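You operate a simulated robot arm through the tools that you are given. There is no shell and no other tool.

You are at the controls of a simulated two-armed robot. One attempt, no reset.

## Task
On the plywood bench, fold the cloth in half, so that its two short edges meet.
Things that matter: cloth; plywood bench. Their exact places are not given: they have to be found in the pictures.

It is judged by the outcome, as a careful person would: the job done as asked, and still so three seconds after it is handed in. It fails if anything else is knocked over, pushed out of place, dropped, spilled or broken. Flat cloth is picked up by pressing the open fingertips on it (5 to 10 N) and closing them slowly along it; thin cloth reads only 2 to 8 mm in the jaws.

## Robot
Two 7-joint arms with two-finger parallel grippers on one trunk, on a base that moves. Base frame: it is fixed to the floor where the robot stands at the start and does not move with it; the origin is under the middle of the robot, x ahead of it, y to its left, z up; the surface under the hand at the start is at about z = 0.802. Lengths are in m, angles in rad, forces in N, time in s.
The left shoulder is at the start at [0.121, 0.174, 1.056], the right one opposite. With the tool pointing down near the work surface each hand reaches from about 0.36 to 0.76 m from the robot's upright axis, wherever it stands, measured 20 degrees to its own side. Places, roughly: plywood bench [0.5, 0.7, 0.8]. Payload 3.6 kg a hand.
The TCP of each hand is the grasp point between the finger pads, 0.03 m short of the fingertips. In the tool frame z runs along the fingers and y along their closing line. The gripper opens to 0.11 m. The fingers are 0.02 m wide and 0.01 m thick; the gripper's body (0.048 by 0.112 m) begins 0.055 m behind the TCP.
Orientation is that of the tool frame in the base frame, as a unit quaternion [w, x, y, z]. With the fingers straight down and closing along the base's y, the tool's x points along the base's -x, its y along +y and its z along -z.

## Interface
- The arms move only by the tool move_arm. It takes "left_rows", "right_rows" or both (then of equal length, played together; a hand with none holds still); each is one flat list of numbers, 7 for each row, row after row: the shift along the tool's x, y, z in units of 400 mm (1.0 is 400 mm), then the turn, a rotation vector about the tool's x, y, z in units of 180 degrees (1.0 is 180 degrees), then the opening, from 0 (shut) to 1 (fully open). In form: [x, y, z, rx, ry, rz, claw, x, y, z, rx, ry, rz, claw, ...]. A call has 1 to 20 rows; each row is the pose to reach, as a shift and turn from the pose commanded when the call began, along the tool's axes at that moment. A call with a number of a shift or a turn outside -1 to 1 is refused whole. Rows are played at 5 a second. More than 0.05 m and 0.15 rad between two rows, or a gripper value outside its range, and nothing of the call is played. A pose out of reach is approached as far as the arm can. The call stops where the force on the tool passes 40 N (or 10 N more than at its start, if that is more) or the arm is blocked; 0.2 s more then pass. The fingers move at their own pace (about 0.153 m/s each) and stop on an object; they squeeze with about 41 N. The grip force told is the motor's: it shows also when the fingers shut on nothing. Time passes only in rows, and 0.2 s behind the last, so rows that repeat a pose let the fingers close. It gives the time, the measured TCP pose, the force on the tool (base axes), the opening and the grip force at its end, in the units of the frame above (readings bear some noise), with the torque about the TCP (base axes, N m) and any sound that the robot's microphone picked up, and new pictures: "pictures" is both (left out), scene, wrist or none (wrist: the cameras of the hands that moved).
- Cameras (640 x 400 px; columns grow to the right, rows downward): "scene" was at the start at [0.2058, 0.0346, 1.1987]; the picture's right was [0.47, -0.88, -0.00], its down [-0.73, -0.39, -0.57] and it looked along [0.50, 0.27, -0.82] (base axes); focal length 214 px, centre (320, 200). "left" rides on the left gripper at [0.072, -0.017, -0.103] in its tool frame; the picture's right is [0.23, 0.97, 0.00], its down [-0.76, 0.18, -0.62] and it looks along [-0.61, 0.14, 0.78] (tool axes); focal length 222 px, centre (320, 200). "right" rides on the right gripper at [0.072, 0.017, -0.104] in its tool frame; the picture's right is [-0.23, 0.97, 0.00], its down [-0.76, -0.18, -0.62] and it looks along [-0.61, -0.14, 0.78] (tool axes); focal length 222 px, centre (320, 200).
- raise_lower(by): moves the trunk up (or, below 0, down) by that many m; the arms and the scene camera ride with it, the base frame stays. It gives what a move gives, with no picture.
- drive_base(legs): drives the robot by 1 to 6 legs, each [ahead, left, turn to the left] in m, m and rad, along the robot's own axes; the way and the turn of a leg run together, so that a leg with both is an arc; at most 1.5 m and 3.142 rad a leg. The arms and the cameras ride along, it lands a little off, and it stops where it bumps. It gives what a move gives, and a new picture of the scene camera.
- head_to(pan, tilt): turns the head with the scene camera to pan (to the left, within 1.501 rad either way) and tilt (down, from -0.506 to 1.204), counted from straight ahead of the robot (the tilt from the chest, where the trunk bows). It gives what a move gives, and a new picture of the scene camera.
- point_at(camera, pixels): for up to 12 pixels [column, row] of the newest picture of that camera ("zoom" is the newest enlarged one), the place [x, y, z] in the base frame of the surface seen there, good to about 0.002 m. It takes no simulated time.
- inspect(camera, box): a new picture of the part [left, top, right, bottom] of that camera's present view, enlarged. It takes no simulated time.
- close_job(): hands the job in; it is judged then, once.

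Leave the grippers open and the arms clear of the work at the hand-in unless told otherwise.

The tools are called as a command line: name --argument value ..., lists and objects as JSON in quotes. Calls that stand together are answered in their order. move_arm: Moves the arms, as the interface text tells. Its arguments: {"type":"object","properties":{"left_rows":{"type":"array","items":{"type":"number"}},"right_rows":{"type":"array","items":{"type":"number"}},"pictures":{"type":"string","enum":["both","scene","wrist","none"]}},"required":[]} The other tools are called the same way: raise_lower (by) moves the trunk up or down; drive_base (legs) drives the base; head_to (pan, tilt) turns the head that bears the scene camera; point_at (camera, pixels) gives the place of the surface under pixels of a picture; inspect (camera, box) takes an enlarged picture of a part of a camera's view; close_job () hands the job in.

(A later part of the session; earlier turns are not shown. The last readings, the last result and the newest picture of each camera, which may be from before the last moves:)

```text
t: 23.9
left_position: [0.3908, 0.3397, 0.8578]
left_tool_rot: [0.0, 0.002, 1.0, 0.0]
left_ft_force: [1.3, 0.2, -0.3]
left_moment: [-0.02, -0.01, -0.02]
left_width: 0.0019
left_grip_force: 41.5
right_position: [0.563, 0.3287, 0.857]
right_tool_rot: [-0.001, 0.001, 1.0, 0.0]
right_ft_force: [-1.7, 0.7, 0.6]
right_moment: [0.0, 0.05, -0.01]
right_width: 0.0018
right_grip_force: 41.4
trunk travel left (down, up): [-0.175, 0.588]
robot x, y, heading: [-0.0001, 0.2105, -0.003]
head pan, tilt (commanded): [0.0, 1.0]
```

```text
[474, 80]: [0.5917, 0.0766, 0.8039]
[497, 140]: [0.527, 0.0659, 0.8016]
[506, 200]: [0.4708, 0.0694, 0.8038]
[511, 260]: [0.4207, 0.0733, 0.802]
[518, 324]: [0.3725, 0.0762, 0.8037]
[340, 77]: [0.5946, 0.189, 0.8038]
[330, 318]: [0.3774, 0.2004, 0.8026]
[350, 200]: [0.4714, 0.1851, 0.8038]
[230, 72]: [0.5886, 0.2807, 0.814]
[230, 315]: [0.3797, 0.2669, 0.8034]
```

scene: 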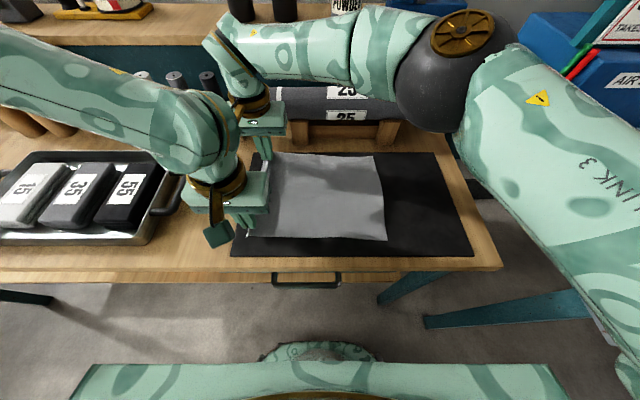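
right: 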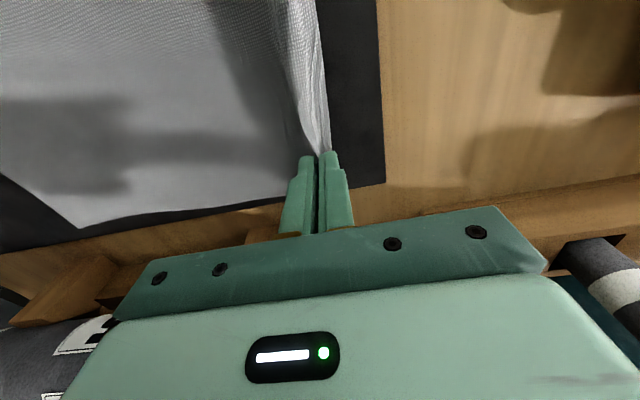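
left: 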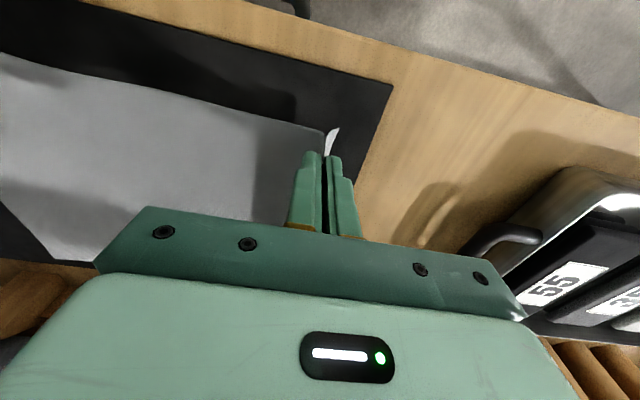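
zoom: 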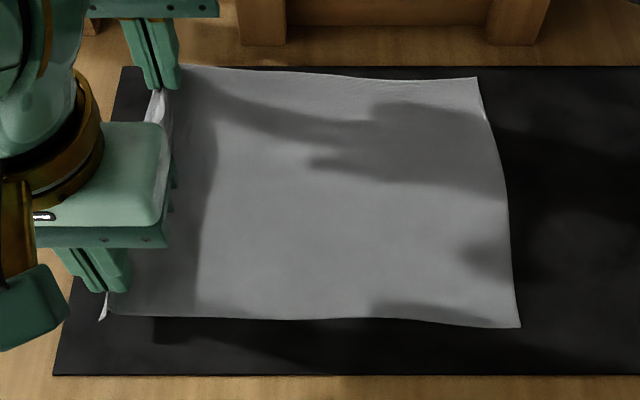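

Both grips hold, but I see a problem with this approach. The hands hold a doubled hem about 2 cm in from the edge. If I carried it over, the hem would be left folded back, and the edges wouldn't truly meet.

A cleaner way is to pinch the cloth along its middle line (the fold line), lift it so both halves hang with their short edges together, and lay the double layer down. So I'll stretch the cloth slightly to the left to smooth it, lower it and let go.

move_arm --left_rows '[0, 0.01, 0.01, 0, 0, 0, 0, 0, 0.02, 0.02, 0, 0, 0, 0, 0, 0.025, 0.032, 0, 0, 0, 0, 0, 0.025, 0.044, 0, 0, 0, 0, 0, 0.025, 0.044, 0, 0, 0, 0.05, 0, 0.025, 0.044, 0, 0, 0, 0.12, 0, 0.025, 0.044, 0, 0, 0, 0.2, 0, 0.025, 0.044, 0, 0, 0, 0.3, 0, 0.025, 0.01, 0, 0, 0, 0.36, 0, 0.025, -0.05, 0, 0, 0, 0.36]' --right_rows '[0, 0.02, 0.01, 0, 0, 0, 0, 0, 0.035, 0.02, 0, 0, 0, 0, 0, 0.045, 0.032, 0, 0, 0, 0, 0, 0.045, 0.046, 0, 0, 0, 0, 0, 0.045, 0.046, 0, 0, 0, 0.05, 0, 0.045, 0.046, 0, 0, 0, 0.12, 0, 0.045, 0.046, 0, 0, 0, 0.2, 0, 0.045, 0.046, 0, 0, 0, 0.3, 0, 0.045, 0.01, 0, 0, 0, 0.36, 0, 0.045, -0.05, 0, 0, 0, 0.36]' --pictures "both"

```text
t: 26.1
left_position: [0.3912, 0.3489, 0.8786]
left_tool_rot: [0.0, 0.001, 1.0, -0.001]
left_ft_force: [0.5, 0.3, -0.5]
left_moment: [0.01, -0.01, 0.0]
left_width: 0.0396
left_grip_force: 0.0
right_position: [0.5636, 0.3453, 0.8782]
right_tool_rot: [0.0, 0.001, 1.0, 0.001]
right_ft_force: [-0.5, 0.3, -0.3]
right_moment: [0.03, -0.02, 0.02]
right_width: 0.0396
right_grip_force: 0.1
trunk travel left (down, up): [-0.175, 0.588]
robot x, y, heading: [-0.0015, 0.205, -0.002]
head pan, tilt (commanded): [0.0, 1.0]
```

scene: 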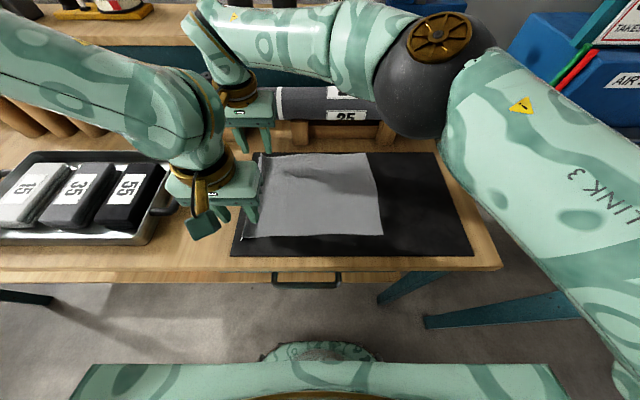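
right: 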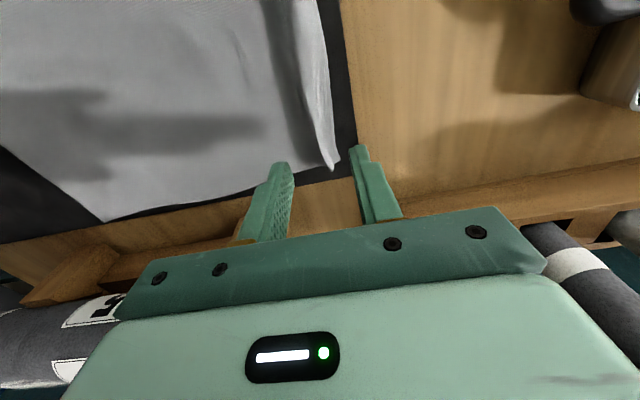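
left: 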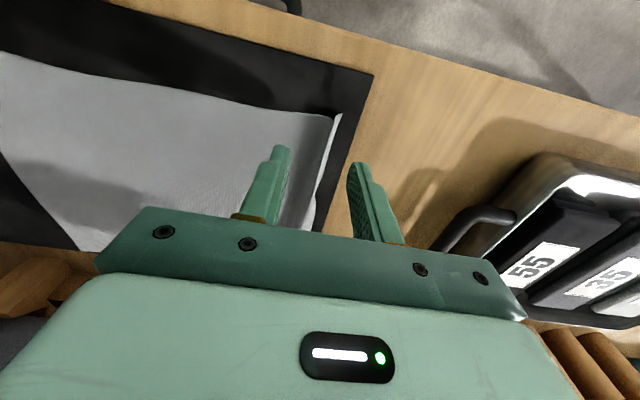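

The cloth is released, with a low crease left near its left edge. I'll raise both hands and look at it from above.

move_arm --left_rows '[0, 0.05, -0.08, 0, 0, 0, 0.36, 0, 0.13, -0.16, 0, 0, 0, 0.36, 0, 0.22, -0.2, 0, 0, 0, 0.36, 0, 0.3, -0.2, 0, 0, 0, 0.36]' --right_rows '[0, 0, -0.08, 0, 0, 0, 0.36, 0, 0, -0.16, 0, 0, 0, 0.36, 0, 0, -0.2, 0, 0, 0, 0.36, 0, 0, -0.2, 0, 0, 0, 0.36]' --pictures "both"

inspect --camera "scene" --box '[220, 130, 420, 265]'

```text
t: 27.1
left_position: [0.3908, 0.4695, 0.9574]
left_tool_rot: [-0.001, 0.001, 1.0, 0.0]
left_ft_force: [-0.2, 0.3, -0.6]
left_moment: [-0.01, 0.0, 0.01]
left_width: 0.0398
left_grip_force: 0.1
right_position: [0.564, 0.3459, 0.9581]
right_tool_rot: [0.0, 0.001, 1.0, 0.0]
right_ft_force: [-0.1, -0.8, 1.0]
right_moment: [0.0, -0.02, -0.02]
right_width: 0.0397
right_grip_force: 0.0
trunk travel left (down, up): [-0.175, 0.588]
robot x, y, heading: [-0.0044, 0.2089, -0.002]
head pan, tilt (commanded): [0.0, 1.0]
```

scene: 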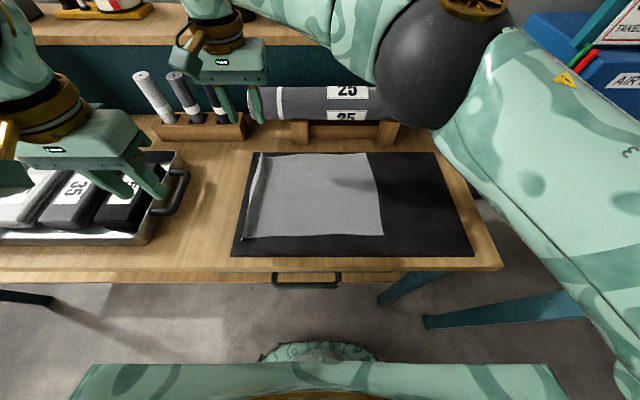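
right: 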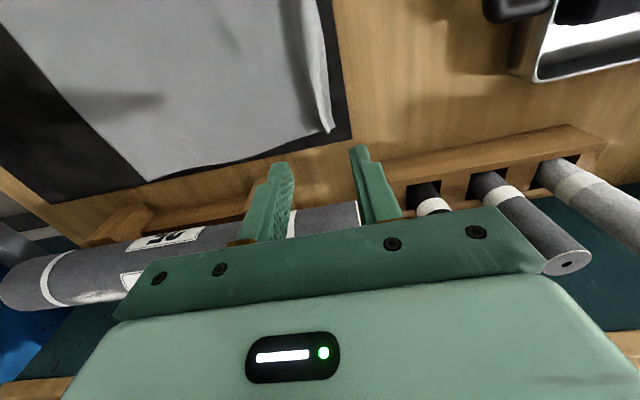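
left: 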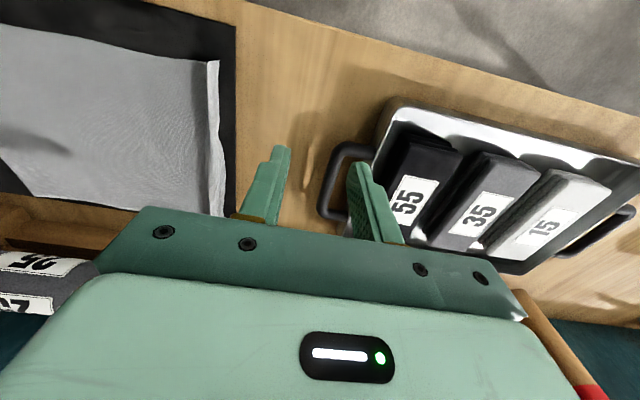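

```text
2.96 times, centred on (320, 198) of scene
```

zoom: 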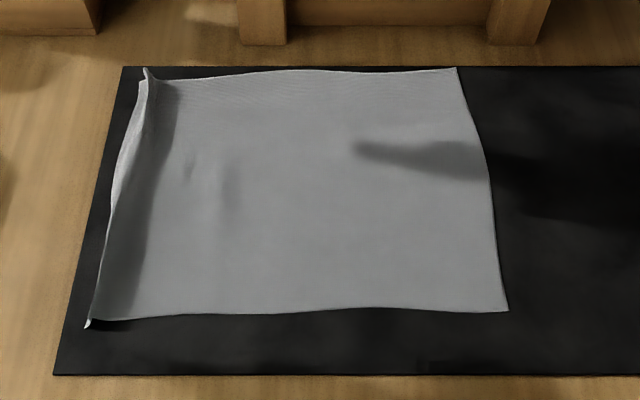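

The release left a raised crease along the left edge, running from (150,70) to (95,320) in the enlarged view. I'll measure it and the cloth's present outline.

point_at --camera "zoom" --pixels '[[147, 72], [143, 120], [126, 200], [110, 270], [88, 324], [112, 200], [125, 140], [180, 200], [456, 70], [505, 310], [480, 140], [300, 312]]'

inspect --camera "right" --box '[200, 0, 400, 140]'

inspect --camera "left" --box '[100, 30, 300, 220]'

```text
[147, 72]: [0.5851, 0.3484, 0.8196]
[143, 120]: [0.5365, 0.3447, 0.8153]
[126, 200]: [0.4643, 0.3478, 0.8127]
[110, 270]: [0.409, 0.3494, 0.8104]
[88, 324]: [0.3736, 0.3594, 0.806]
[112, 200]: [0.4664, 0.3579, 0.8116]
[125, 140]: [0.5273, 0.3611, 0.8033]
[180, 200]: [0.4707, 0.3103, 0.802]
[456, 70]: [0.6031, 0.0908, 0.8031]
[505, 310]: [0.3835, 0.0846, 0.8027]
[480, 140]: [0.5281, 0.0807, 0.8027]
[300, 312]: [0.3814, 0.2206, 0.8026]
```

```text
2.86 times, centred on (300, 70) of right
```

zoom: 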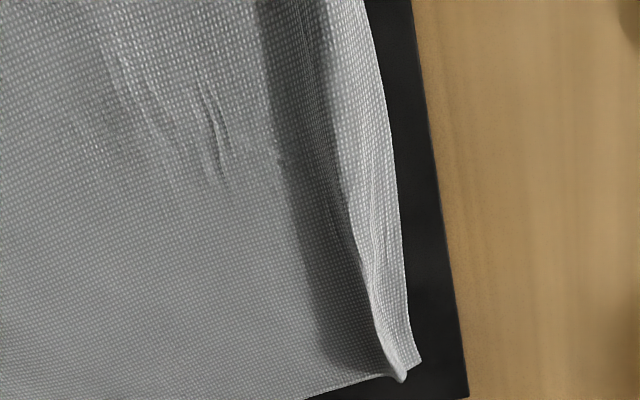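

```text
2.11 times, centred on (200, 125) of left
```

zoom: 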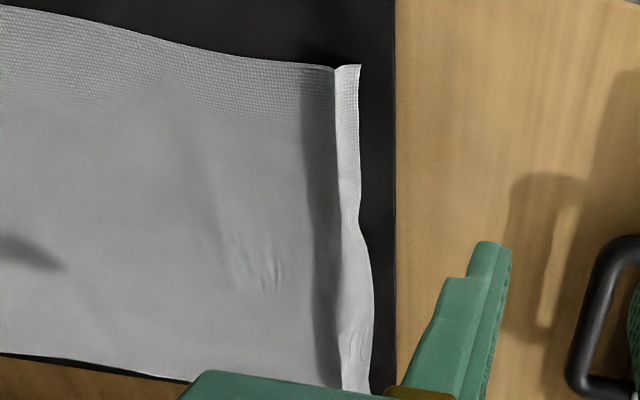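

The ridge is about 1 cm high, with roughly a 1 cm strip of edge outside it. I'll flatten it by closing both grippers, resting the fingertips on that outer strip at about (0.405, 0.362) and (0.565, 0.359), and drawing it gently outward to the left. First the hands go above those spots.

move_arm --left_rows '[-0.012, -0.09, 0, 0, 0, 0, 0.2, -0.024, -0.18, 0, 0, 0, 0, 0, -0.035, -0.269, 0, 0, 0, 0, 0, -0.035, -0.269, 0.1, 0, 0, 0, 0, -0.035, -0.269, 0.2, 0, 0, 0, 0, -0.035, -0.269, 0.28, 0, 0, 0, 0]' --right_rows '[0, 0.01, 0, 0, 0, 0, 0.2, 0, 0.02, 0, 0, 0, 0, 0, 0, 0.0325, 0, 0, 0, 0, 0, 0, 0.0325, 0.1, 0, 0, 0, 0, 0, 0.0325, 0.2, 0, 0, 0, 0, 0, 0.0325, 0.28, 0, 0, 0, 0]' --pictures "both"

```text
t: 28.5
left_position: [0.4045, 0.3628, 0.8451]
left_tool_rot: [0.001, 0.002, 1.0, -0.001]
left_ft_force: [-0.3, -0.5, -0.4]
left_moment: [-0.04, 0.01, -0.03]
left_width: 0.0001
left_grip_force: 37.6
right_position: [0.5677, 0.3496, 0.8553]
right_tool_rot: [0.0, 0.0, 1.0, 0.0]
right_ft_force: [0.3, 0.3, -0.1]
right_moment: [-0.02, -0.02, 0.02]
right_width: 0.0002
right_grip_force: 37.7
right hand out of reach, approached as far as the arm can: row 1, 2, 3, 4, 5, 6
trunk travel left (down, up): [-0.175, 0.588]
robot x, y, heading: [0.0037, 0.2049, 0.002]
head pan, tilt (commanded): [0.0, 1.0]
```

scene: 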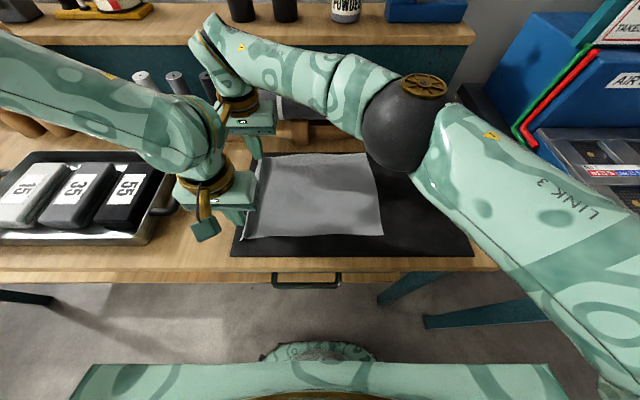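
right: 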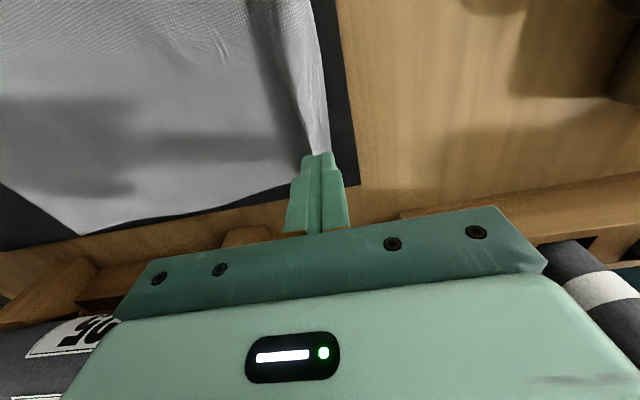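
left: 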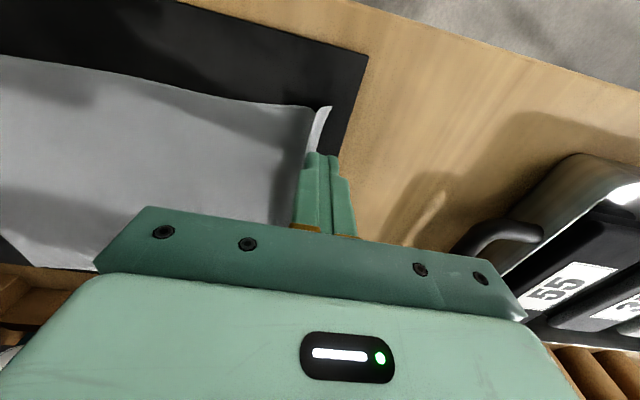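

The right arm is at the limit of its reach there (it stopped at y=0.3496, z=0.855), so the left hand will do the flattening at both ends. I'll back the right hand up and toward the middle, and lower the left hand onto the strip at its present spot.

move_arm --right_rows '[0, 0, -0.1, 0, 0, 0, 0, 0, -0.05, -0.2, 0, 0, 0, 0, 0, -0.15, -0.25, 0, 0, 0, 0, 0, -0.25, -0.3, 0, 0, 0, 0, 0, -0.35, -0.3, 0, 0, 0, 0, 0, -0.45, -0.3, 0, 0, 0, 0]' --left_rows '[0, 0, 0.008, 0, 0, 0, 0, 0, 0, 0.014, 0, 0, 0, 0, 0, 0, 0.018, 0, 0, 0, 0, 0, 0, 0.02, 0, 0, 0, 0, 0, 0, 0.022, 0, 0, 0, 0, 0, 0, 0.022, 0, 0, 0, 0]' --pictures "both"

```text
t: 29.9
left_position: [0.4054, 0.361, 0.8389]
left_tool_rot: [-0.001, 0.001, 1.0, 0.0]
left_ft_force: [0.3, 0.6, 0.3]
left_moment: [-0.02, -0.01, -0.01]
left_width: 0.0001
left_grip_force: 37.8
right_position: [0.5669, 0.1699, 0.9758]
right_tool_rot: [0.0, 0.001, 1.0, 0.0]
right_ft_force: [0.8, -0.3, -0.2]
right_moment: [-0.01, 0.01, 0.01]
right_width: 0.0
right_grip_force: 37.7
trunk travel left (down, up): [-0.175, 0.588]
robot x, y, heading: [0.0024, 0.2059, -0.001]
head pan, tilt (commanded): [0.0, 1.0]
```

scene: 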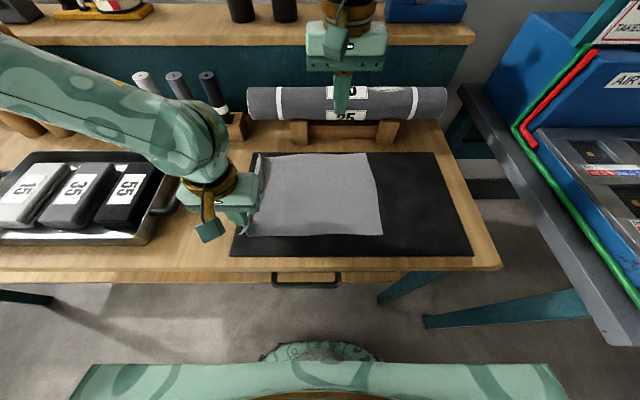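
right: 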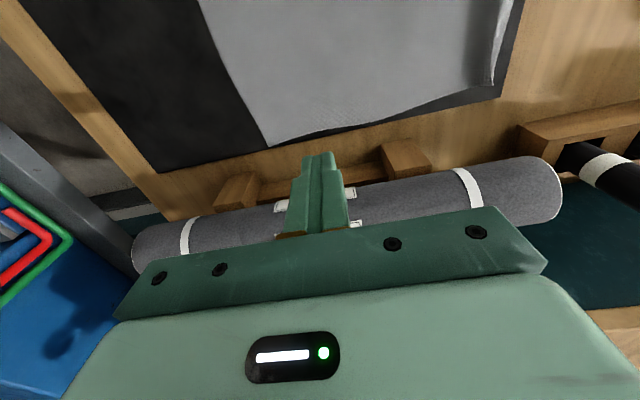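
left: 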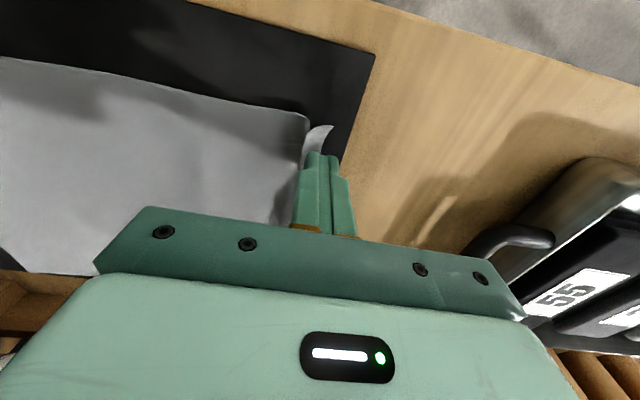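

The left fingertips are touching the strip but barely pressing. I'll go down about 2.5 mm more and read the force before dragging.

move_arm --left_rows '[0, 0, 0.003, 0, 0, 0, 0, 0, 0, 0.005, 0, 0, 0, 0, 0, 0, 0.006, 0, 0, 0, 0, 0, 0, 0.006, 0, 0, 0, 0]' --pictures "none"

```text
t: 30.9
left_position: [0.4043, 0.3614, 0.8355]
left_tool_rot: [0.0, 0.001, 1.0, 0.0]
left_ft_force: [-0.6, 0.8, 1.1]
left_moment: [0.01, 0.0, 0.01]
left_width: 0.0
left_grip_force: 37.9
right_position: [0.5673, 0.1705, 0.9761]
right_tool_rot: [-0.001, 0.001, 1.0, 0.0]
right_ft_force: [0.8, -0.3, -0.5]
right_moment: [-0.02, 0.02, 0.06]
right_width: 0.0
right_grip_force: 37.4
trunk travel left (down, up): [-0.175, 0.588]
robot x, y, heading: [-0.0012, 0.2029, -0.001]
head pan, tilt (commanded): [0.0, 1.0]
```

It reads only about 1 N. I'll press about 1 mm further and draw the strip 18 mm to the left.

move_arm --left_rows '[0, 0, 0.002, 0, 0, 0, 0, 0, 0, 0.003, 0, 0, 0, 0, 0, 0.01, 0.003, 0, 0, 0, 0, 0, 0.02, 0.003, 0, 0, 0, 0, 0, 0.03, 0.003, 0, 0, 0, 0, 0, 0.04, 0.003, 0, 0, 0, 0, 0, 0.045, 0.003, 0, 0, 0, 0]' --pictures "both"

inspect --camera "scene" --box '[220, 130, 420, 265]'

```text
t: 32.5
left_position: [0.4051, 0.3793, 0.834]
left_tool_rot: [0.0, 0.002, 1.0, -0.001]
left_ft_force: [1.1, -1.6, 2.8]
left_moment: [-0.11, 0.01, -0.02]
left_width: 0.0001
left_grip_force: 37.7
right_position: [0.5676, 0.1694, 0.9763]
right_tool_rot: [0.0, 0.001, 1.0, 0.0]
right_ft_force: [-0.3, 0.4, 0.3]
right_moment: [-0.03, 0.01, -0.01]
right_width: 0.0
right_grip_force: 37.7
trunk travel left (down, up): [-0.175, 0.588]
robot x, y, heading: [0.0013, 0.2082, -0.005]
head pan, tilt (commanded): [0.0, 1.0]
```

scene: 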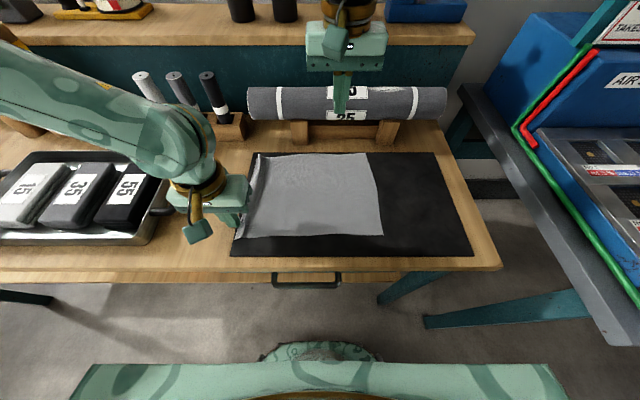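
left: 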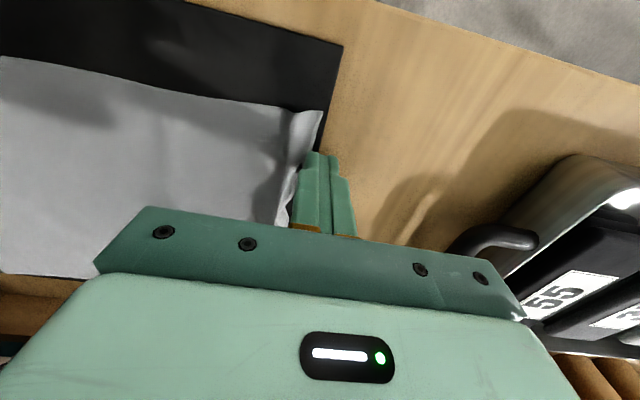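

```text
2.96 times, centred on (320, 198) of scene
```

zoom: 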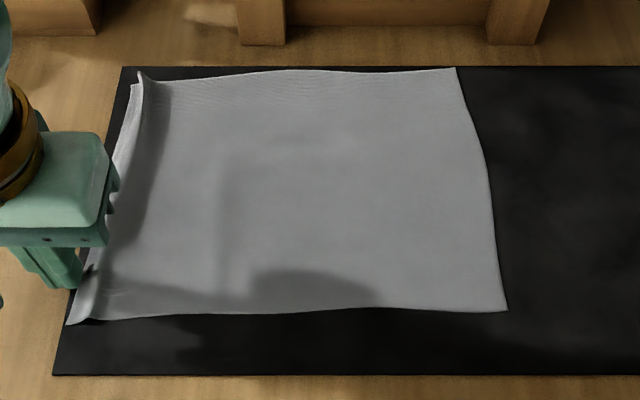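

The near end of the ridge is mostly pulled out. I'll do the same at the far end: lift, move the left hand over to about (0.565, 0.360) and come down to just above the strip.

move_arm --left_rows '[0, 0, -0.1, 0, 0, 0, 0, -0.1, 0, -0.1, 0, 0, 0, 0, -0.2, 0, -0.1, 0, 0, 0, 0, -0.3, -0.02, -0.1, 0, 0, 0, 0, -0.4, -0.048, -0.1, 0, 0, 0, 0, -0.4, -0.048, -0.02, 0, 0, 0, 0, -0.4, -0.048, -0.003, 0, 0, 0, 0, -0.4, -0.048, -0.003, 0, 0, 0, 0]' --pictures "both"

inspect --camera "left" --box '[200, 0, 400, 160]'

```text
t: 34.3
left_position: [0.562, 0.3659, 0.8355]
left_tool_rot: [0.0, 0.001, 1.0, -0.001]
left_ft_force: [0.1, -0.3, -0.1]
left_moment: [0.01, 0.01, 0.0]
left_width: 0.0
left_grip_force: 37.4
left hand out of reach, approached as far as the arm can: row 6, 7, 8
right_position: [0.5674, 0.17, 0.9758]
right_tool_rot: [0.0, 0.001, 1.0, -0.001]
right_ft_force: [0.4, -0.3, -1.4]
right_moment: [0.02, -0.02, 0.01]
right_width: 0.0002
right_grip_force: 37.4
trunk travel left (down, up): [-0.175, 0.588]
robot x, y, heading: [-0.0003, 0.2087, -0.005]
head pan, tilt (commanded): [0.0, 1.0]
```

scene: 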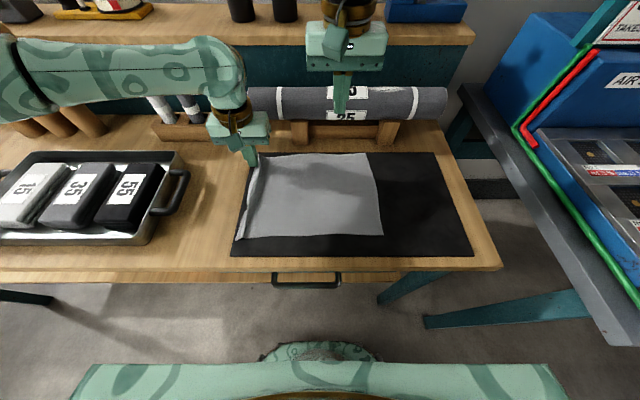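
left: 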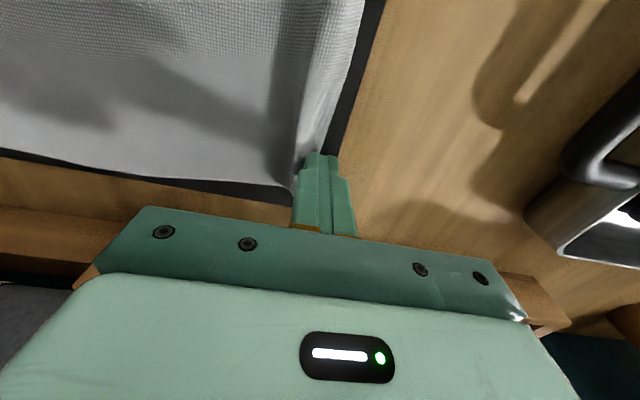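

```text
2.50 times, centred on (300, 80) of left
```

zoom: 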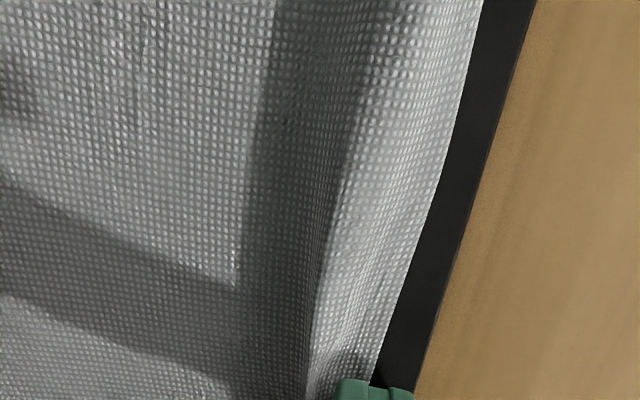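

The left arm is also at its reach limit at x≈0.562 (it stopped at y=0.366), and isn't pressing. I'll do this pull 3 cm nearer, at x≈0.535, where the strip is about 1.5 cm wide: lift slightly, move back, and come down at y≈0.358.

move_arm --left_rows '[0, 0, -0.05, 0, 0, 0, 0, 0.04, 0, -0.05, 0, 0, 0, 0, 0.075, -0.004, -0.05, 0, 0, 0, 0, 0.075, -0.004, -0.02, 0, 0, 0, 0, 0.075, -0.004, 0, 0, 0, 0, 0, 0.075, -0.004, 0.003, 0, 0, 0, 0, 0.075, -0.004, 0.005, 0, 0, 0, 0, 0.075, -0.004, 0.005, 0, 0, 0, 0]' --pictures "wrist"

```text
t: 36.1
left_position: [0.5319, 0.3616, 0.8351]
left_tool_rot: [0.0, 0.001, 1.0, 0.0]
left_ft_force: [0.0, -0.2, 0.3]
left_moment: [0.0, -0.02, 0.01]
left_width: 0.0002
left_grip_force: 37.9
right_position: [0.5676, 0.1701, 0.9774]
right_tool_rot: [0.0, 0.001, 1.0, 0.0]
right_ft_force: [-0.5, -0.1, -0.6]
right_moment: [0.0, 0.03, 0.0]
right_width: 0.0
right_grip_force: 38.2
trunk travel left (down, up): [-0.175, 0.588]
robot x, y, heading: [0.0009, 0.211, -0.006]
head pan, tilt (commanded): [0.0, 1.0]
```

left: 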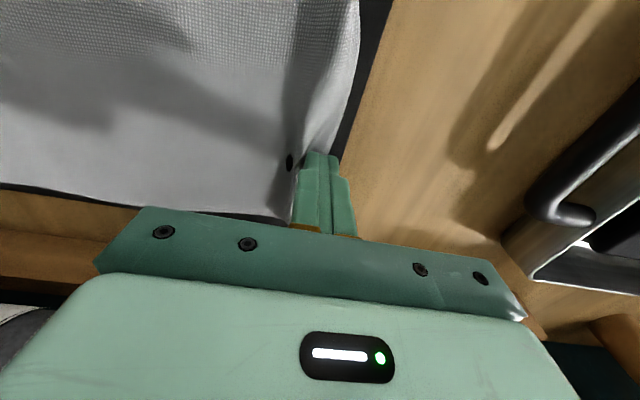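

There's no pressing force yet. I'll press about 1.6 mm more and drag 18 mm to the left.

move_arm --left_rows '[0, 0, 0.002, 0, 0, 0, 0, 0, -0.005, 0.004, 0, 0, 0, 0, 0, -0.005, 0.005, 0, 0, 0, 0, 0, 0.01, 0.005, 0, 0, 0, 0, 0, 0.02, 0.005, 0, 0, 0, 0, 0, 0.03, 0.005, 0, 0, 0, 0, 0, 0.04, 0.005, 0, 0, 0, 0]' --pictures "both"

inspect --camera "scene" --box '[220, 130, 420, 265]'

```text
t: 37.7
left_position: [0.5314, 0.3762, 0.8349]
left_tool_rot: [0.0, 0.001, 1.0, -0.002]
left_ft_force: [0.5, -16.4, 24.9]
left_moment: [-0.59, 0.02, 0.01]
left_width: 0.0
left_grip_force: 37.6
right_position: [0.5648, 0.1686, 0.9784]
right_tool_rot: [0.001, 0.001, 1.0, 0.0]
right_ft_force: [0.1, 0.4, -0.4]
right_moment: [-0.02, -0.01, -0.03]
right_width: 0.0
right_grip_force: 37.5
trunk travel left (down, up): [-0.175, 0.588]
robot x, y, heading: [0.0057, 0.2083, -0.007]
head pan, tilt (commanded): [0.0, 1.0]
```

scene: 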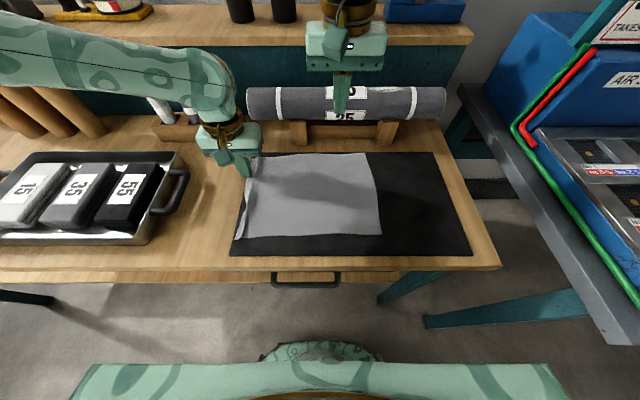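
left: 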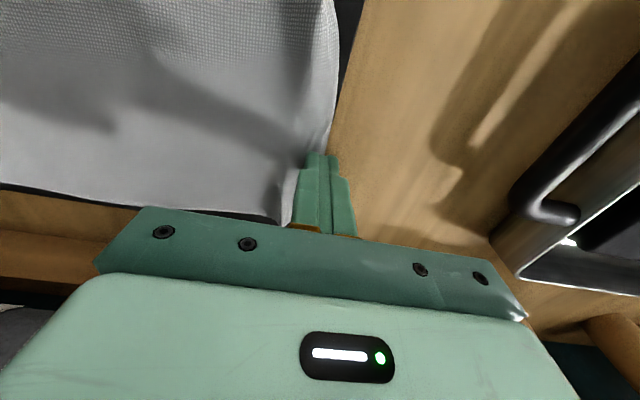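

```text
2.96 times, centred on (320, 198) of scene
```

zoom: 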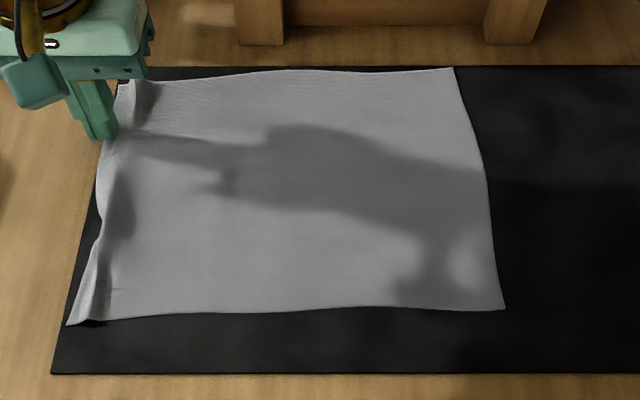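

That pulled the far end out flat, but the force has built up to 25 N, so I'll lift the left hand clear and look at the cloth.

move_arm --left_rows '[0, 0, -0.02, 0, 0, 0, 0, 0, 0, -0.1, 0, 0, 0, 0, 0.05, 0.05, -0.2, 0, 0, 0, 0.1, 0.15, 0.1, -0.28, 0, 0, 0, 0.3, 0.25, 0.15, -0.3, 0, 0, 0, 0.364]' --pictures "both"

inspect --camera "scene" --box '[220, 130, 420, 265]'

```text
refused: row 4 steps farther than a row can; nothing moved
```

```text
2.96 times, centred on (320, 198) of scene
```

zoom: 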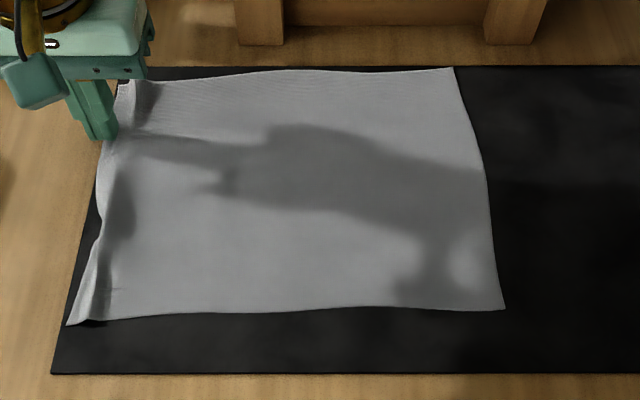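

That call was refused because row 4 was too big a step. I'll redo the lift with smaller steps.

move_arm --left_rows '[0, 0, -0.02, 0, 0, 0, 0, 0, 0, -0.1, 0, 0, 0, 0, 0.03, 0.03, -0.19, 0, 0, 0, 0.1, 0.08, 0.08, -0.26, 0, 0, 0, 0.3, 0.15, 0.13, -0.3, 0, 0, 0, 0.364, 0.25, 0.15, -0.3, 0, 0, 0, 0.364]' --pictures "both"

inspect --camera "scene" --box '[220, 130, 420, 265]'

```text
t: 39.1
left_position: [0.4305, 0.4365, 0.9526]
left_tool_rot: [0.0, 0.001, 1.0, 0.0]
left_ft_force: [1.3, 0.1, -0.1]
left_moment: [-0.02, -0.03, -0.01]
left_width: 0.0401
left_grip_force: 0.0
right_position: [0.5663, 0.1701, 0.9765]
right_tool_rot: [-0.001, 0.001, 1.0, 0.0]
right_ft_force: [0.8, 0.0, 0.1]
right_moment: [0.01, -0.02, 0.03]
right_width: 0.0002
right_grip_force: 37.7
trunk travel left (down, up): [-0.175, 0.588]
robot x, y, heading: [0.0002, 0.2099, 0.001]
head pan, tilt (commanded): [0.0, 1.0]
```

scene: 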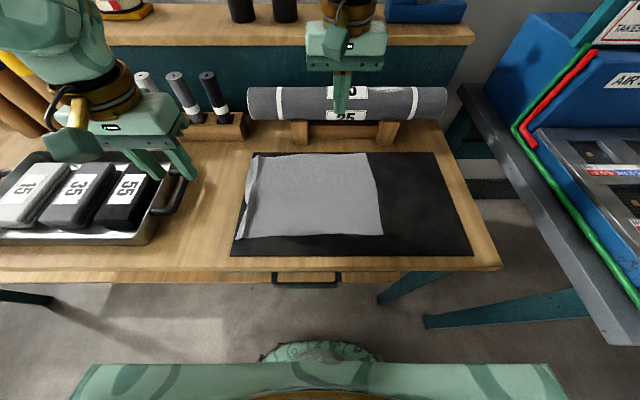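
left: 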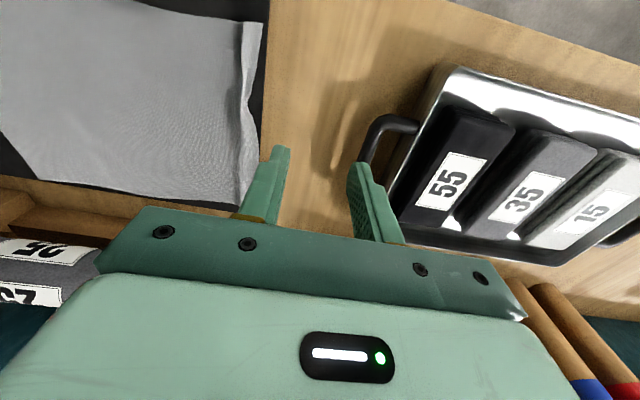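

```text
2.96 times, centred on (320, 198) of scene
```

zoom: 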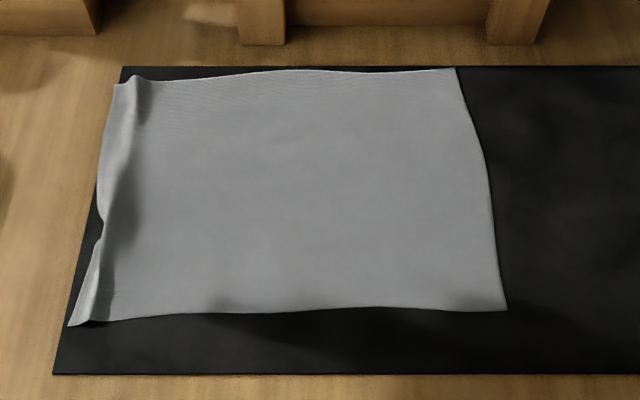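

The ridge is much lower now. I'll re-measure the outline, with the left edge near (117,84), (103,160), (104,225), (70,324) and the right edge near (455,70), (487,165), (505,308).

point_at --camera "zoom" --pixels '[[117, 85], [104, 160], [104, 222], [70, 322], [135, 80], [125, 150], [112, 230], [95, 290], [455, 71], [478, 130], [489, 190], [503, 308]]'

```text
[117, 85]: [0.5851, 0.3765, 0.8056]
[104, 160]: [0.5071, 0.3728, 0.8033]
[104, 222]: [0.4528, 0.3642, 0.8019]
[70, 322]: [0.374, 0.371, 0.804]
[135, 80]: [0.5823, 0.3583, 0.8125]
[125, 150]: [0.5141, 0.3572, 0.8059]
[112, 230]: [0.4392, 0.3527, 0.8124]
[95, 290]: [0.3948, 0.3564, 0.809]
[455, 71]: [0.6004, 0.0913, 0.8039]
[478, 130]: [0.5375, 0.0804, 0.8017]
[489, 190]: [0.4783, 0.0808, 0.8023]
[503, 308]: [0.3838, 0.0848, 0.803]
```

The cloth is nearly flat again, within about 1 cm of its full length. Half its length in from the right edge puts the middle line at y≈0.233 at x≈0.40 and y≈0.2355 at x≈0.57. I'll bring both hands above those points with the fingers 36 mm open, at z≈0.86.

move_arm --left_rows '[0.016, -0.1, 0, 0, 0, 0, 0.327, 0.032, -0.2, 0, 0, 0, 0, 0.327, 0.048, -0.3, 0, 0, 0, 0, 0.327, 0.064, -0.4, 0, 0, 0, 0, 0.327, 0.081, -0.509, 0, 0, 0, 0, 0.327, 0.081, -0.509, 0.08, 0, 0, 0, 0.327, 0.081, -0.509, 0.16, 0, 0, 0, 0.327, 0.081, -0.509, 0.2315, 0, 0, 0, 0.327, 0.081, -0.509, 0.2315, 0, 0, 0, 0.327]' --right_rows '[0, 0.03, 0, 0, 0, 0, 0.1, 0, 0.06, 0, 0, 0, 0, 0.2, -0.003, 0.1, 0, 0, 0, 0, 0.327, -0.006, 0.13, 0, 0, 0, 0, 0.327, -0.009, 0.164, 0, 0, 0, 0, 0.327, -0.009, 0.164, 0.1, 0, 0, 0, 0.327, -0.009, 0.164, 0.2, 0, 0, 0, 0.327, -0.009, 0.164, 0.291, 0, 0, 0, 0.327, -0.009, 0.164, 0.291, 0, 0, 0, 0.327]' --pictures "both"

```text
t: 41.1
left_position: [0.3887, 0.3061, 0.921]
left_tool_rot: [0.0, 0.001, 1.0, 0.0]
left_ft_force: [-0.3, -0.2, -0.6]
left_moment: [-0.02, 0.01, -0.01]
left_width: 0.0361
left_grip_force: 0.1
left hand out of reach, approached as far as the arm can: row 4, 5, 6, 7, 8, 9
right_position: [0.5734, 0.2342, 0.8598]
right_tool_rot: [-0.001, 0.002, 1.0, 0.0]
right_ft_force: [-0.2, -0.3, -0.2]
right_moment: [0.01, -0.01, -0.02]
right_width: 0.0361
right_grip_force: 0.0
trunk travel left (down, up): [-0.175, 0.588]
robot x, y, heading: [-0.0001, 0.2089, -0.002]
head pan, tilt (commanded): [0.0, 1.0]
```

scene: 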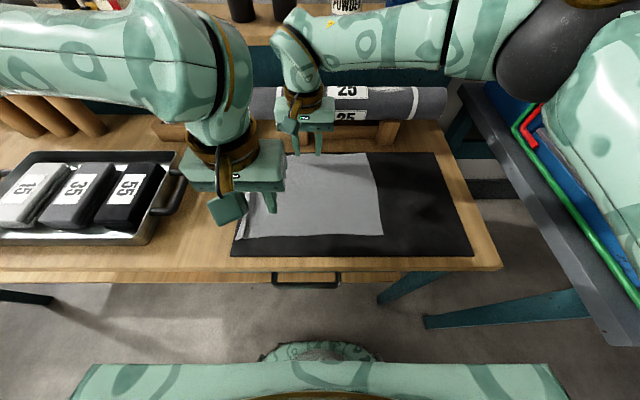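
right: 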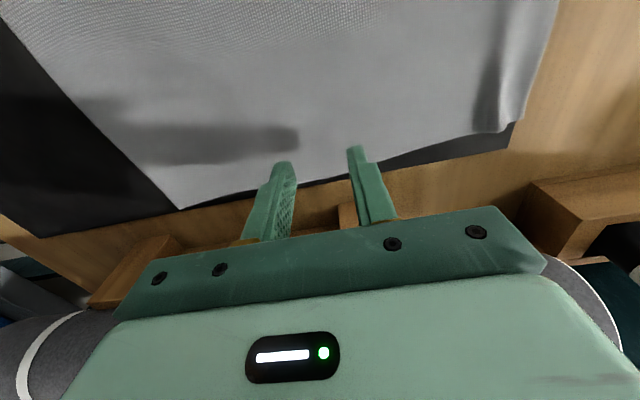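
left: 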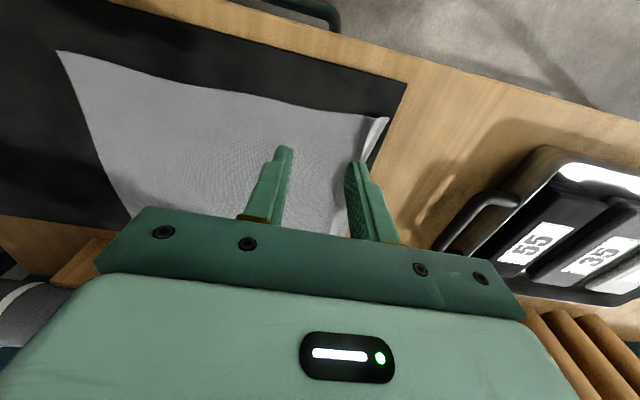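

The right hand is in place, but the left hand can't reach that far inward from here (it stopped at y=0.306). Each hand has to stay about 0.12 m to the left of the robot's centre line for both to work. So I'll lift both hands, shift the base about 0.105 m to the right, and later use the base to make the sideways laying motion.

move_arm --left_rows '[0, 0.02, -0.03, 0, 0, 0, 0.327, 0, 0.04, -0.06, 0, 0, 0, 0.327]' --right_rows '[0, 0.02, -0.08, 0, 0, 0, 0.327, 0, 0.04, -0.16, 0, 0, 0, 0.327]' --pictures "none"

drive_base --legs '[[0, -0.105, 0]]'

```text
t: 41.7
left_position: [0.3861, 0.3245, 0.9466]
left_tool_rot: [0.0, 0.001, 1.0, 0.0]
left_ft_force: [-0.4, -0.9, -0.6]
left_moment: [-0.02, -0.01, -0.02]
left_width: 0.0356
left_grip_force: 0.0
right_position: [0.5707, 0.2513, 0.9219]
right_tool_rot: [-0.001, 0.001, 1.0, 0.0]
right_ft_force: [-0.5, 0.2, 0.2]
right_moment: [0.02, 0.02, -0.01]
right_width: 0.036
right_grip_force: 0.0
trunk travel left (down, up): [-0.175, 0.588]
robot x, y, heading: [0.0005, 0.209, -0.001]
head pan, tilt (commanded): [0.0, 1.0]
```

```text
t: 42.9
left_position: [0.3857, 0.2182, 0.9464]
left_tool_rot: [0.0, 0.0, 1.0, 0.001]
left_ft_force: [0.1, -0.1, -1.0]
left_moment: [0.02, 0.01, 0.0]
left_width: 0.036
left_grip_force: 0.1
right_position: [0.5717, 0.1433, 0.9225]
right_tool_rot: [-0.001, 0.0, 1.0, 0.001]
right_ft_force: [0.2, 0.1, -0.1]
right_moment: [0.02, -0.02, -0.03]
right_width: 0.0362
right_grip_force: 0.1
trunk travel left (down, up): [-0.175, 0.588]
robot x, y, heading: [-0.001, 0.1012, -0.002]
head pan, tilt (commanded): [0.0, 1.0]
```

scene: 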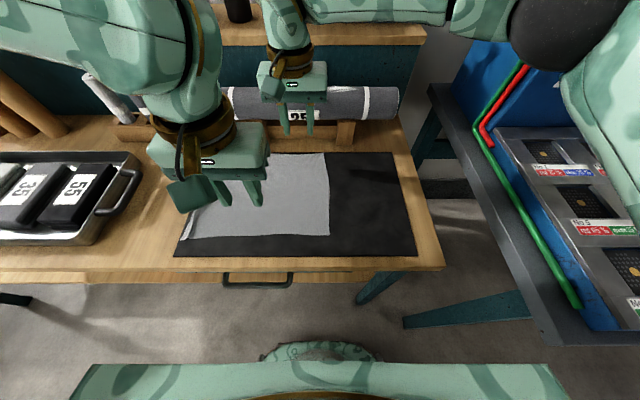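

The base is now at y=0.101. I'll move both hands above the middle line again: left to about (0.398, 0.233), right to about (0.570, 0.2355), at z≈0.86.

move_arm --left_rows '[-0.015, 0.018, 0, 0, 0, 0, 0.327, -0.031, 0.037, 0, 0, 0, 0, 0.327, -0.031, 0.037, 0.07, 0, 0, 0, 0.327, -0.031, 0.037, 0.14, 0, 0, 0, 0.327, -0.031, 0.037, 0.216, 0, 0, 0, 0.327, -0.031, 0.037, 0.216, 0, 0, 0, 0.327]' --right_rows '[0.002, 0.08, 0, 0, 0, 0, 0.327, 0.004, 0.16, 0, 0, 0, 0, 0.327, 0.004, 0.23, 0, 0, 0, 0, 0.327, 0.004, 0.23, 0.05, 0, 0, 0, 0.327, 0.004, 0.23, 0.1, 0, 0, 0, 0.327, 0.004, 0.23, 0.156, 0, 0, 0, 0.327]' --pictures "both"

```text
t: 44.3
left_position: [0.3976, 0.2345, 0.859]
left_tool_rot: [0.0, 0.001, 1.0, 0.0]
left_ft_force: [0.8, -0.6, -0.2]
left_moment: [0.0, -0.02, 0.01]
left_width: 0.0359
left_grip_force: 0.0
right_position: [0.5711, 0.2374, 0.8599]
right_tool_rot: [0.0, 0.002, 1.0, 0.0]
right_ft_force: [-0.4, 0.4, 0.8]
right_moment: [0.0, -0.01, 0.01]
right_width: 0.0362
right_grip_force: 0.2
trunk travel left (down, up): [-0.175, 0.588]
robot x, y, heading: [-0.0011, 0.1008, -0.005]
head pan, tilt (commanded): [0.0, 1.0]
```

scene: 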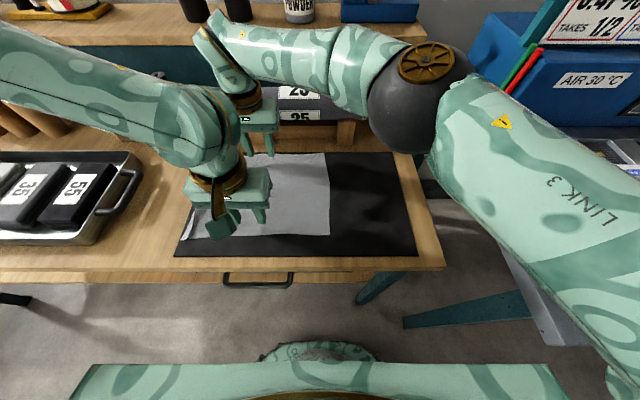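
right: 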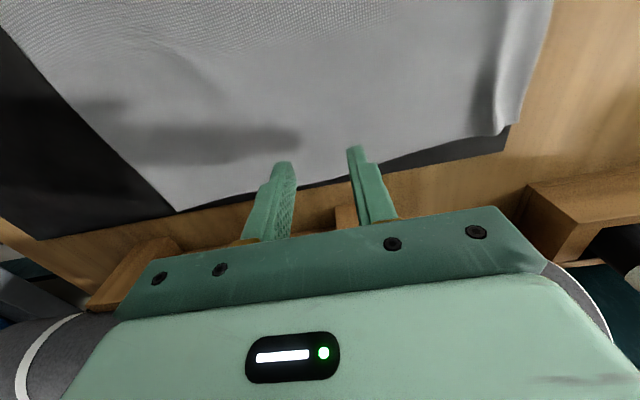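
left: 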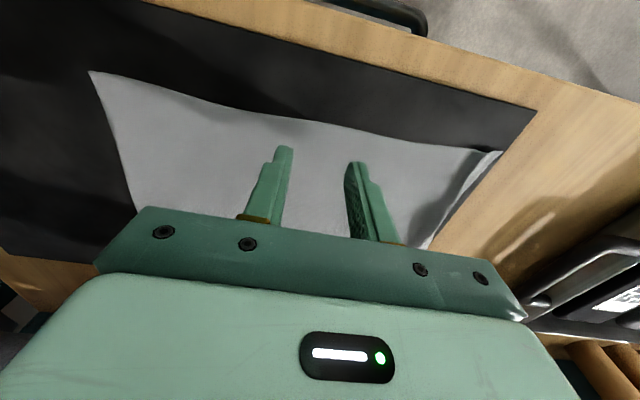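

Both hands got there without reach trouble. I'll check the four corners against these views: near-right (90,73) and near-left (498,153) in the left picture, far-right (178,208) and far-left (498,134) in the right one.

point_at --camera "left" --pixels '[[92, 75], [498, 154], [108, 120], [125, 170], [480, 160], [320, 128]]'

point_at --camera "right" --pixels '[[178, 207], [498, 132], [140, 165], [100, 120], [60, 70], [535, 60]]'

```text
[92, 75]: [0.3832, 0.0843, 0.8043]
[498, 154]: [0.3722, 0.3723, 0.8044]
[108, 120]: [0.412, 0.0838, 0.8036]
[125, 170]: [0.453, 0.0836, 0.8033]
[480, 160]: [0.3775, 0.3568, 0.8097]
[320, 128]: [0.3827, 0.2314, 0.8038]
```

```text
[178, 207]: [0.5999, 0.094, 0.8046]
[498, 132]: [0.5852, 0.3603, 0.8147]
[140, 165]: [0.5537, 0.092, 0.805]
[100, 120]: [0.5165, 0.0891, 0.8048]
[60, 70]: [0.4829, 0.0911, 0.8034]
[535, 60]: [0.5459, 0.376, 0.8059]
```

The midpoints agree with the hand positions to within about 2 mm. I'll lower both hands together to just at the surface and read the forces.

move_arm --left_rows '[0, 0, 0.03, 0, 0, 0, 0.327, 0, 0, 0.048, 0, 0, 0, 0.327, 0, 0, 0.056, 0, 0, 0, 0.327, 0, 0, 0.06, 0, 0, 0, 0.327, 0, 0, 0.06, 0, 0, 0, 0.327]' --right_rows '[0, 0.001, 0.03, 0, 0, 0, 0.327, 0, 0.002, 0.048, 0, 0, 0, 0.327, 0, 0.002, 0.056, 0, 0, 0, 0.327, 0, 0.002, 0.06, 0, 0, 0, 0.327, 0, 0.002, 0.06, 0, 0, 0, 0.327]' --pictures "none"

```text
t: 45.5
left_position: [0.3994, 0.2339, 0.8355]
left_tool_rot: [0.0, 0.0, 1.0, 0.001]
left_ft_force: [-0.1, -0.1, -0.5]
left_moment: [0.03, 0.0, 0.01]
left_width: 0.0357
left_grip_force: 0.0
right_position: [0.5706, 0.2379, 0.835]
right_tool_rot: [0.0, 0.001, 1.0, 0.0]
right_ft_force: [0.1, 0.0, 0.4]
right_moment: [-0.01, -0.01, 0.02]
right_width: 0.0361
right_grip_force: 0.0
trunk travel left (down, up): [-0.175, 0.588]
robot x, y, heading: [-0.0026, 0.1036, 0.0]
head pan, tilt (commanded): [0.0, 1.0]
```

Neither hand is touching yet. I'll go down another 1.6 mm with both.

move_arm --left_rows '[0, 0, 0.002, 0, 0, 0, 0.327, 0, 0, 0.004, 0, 0, 0, 0.327, 0, 0, 0.004, 0, 0, 0, 0.327]' --right_rows '[0, 0, 0.002, 0, 0, 0, 0.327, 0, 0, 0.004, 0, 0, 0, 0.327, 0, 0, 0.004, 0, 0, 0, 0.327]' --pictures "none"

```text
t: 46.3
left_position: [0.3996, 0.2337, 0.8353]
left_tool_rot: [0.001, 0.001, 1.0, 0.0]
left_ft_force: [2.0, -1.2, 3.5]
left_moment: [0.0, -0.03, -0.02]
left_width: 0.0359
left_grip_force: 0.1
right_position: [0.5718, 0.2387, 0.8332]
right_tool_rot: [0.0, 0.002, 1.0, 0.0]
right_ft_force: [0.7, 0.5, 6.3]
right_moment: [0.0, -0.04, 0.0]
right_width: 0.036
right_grip_force: 0.1
trunk travel left (down, up): [-0.175, 0.588]
robot x, y, heading: [0.0022, 0.1011, -0.002]
head pan, tilt (commanded): [0.0, 1.0]
```

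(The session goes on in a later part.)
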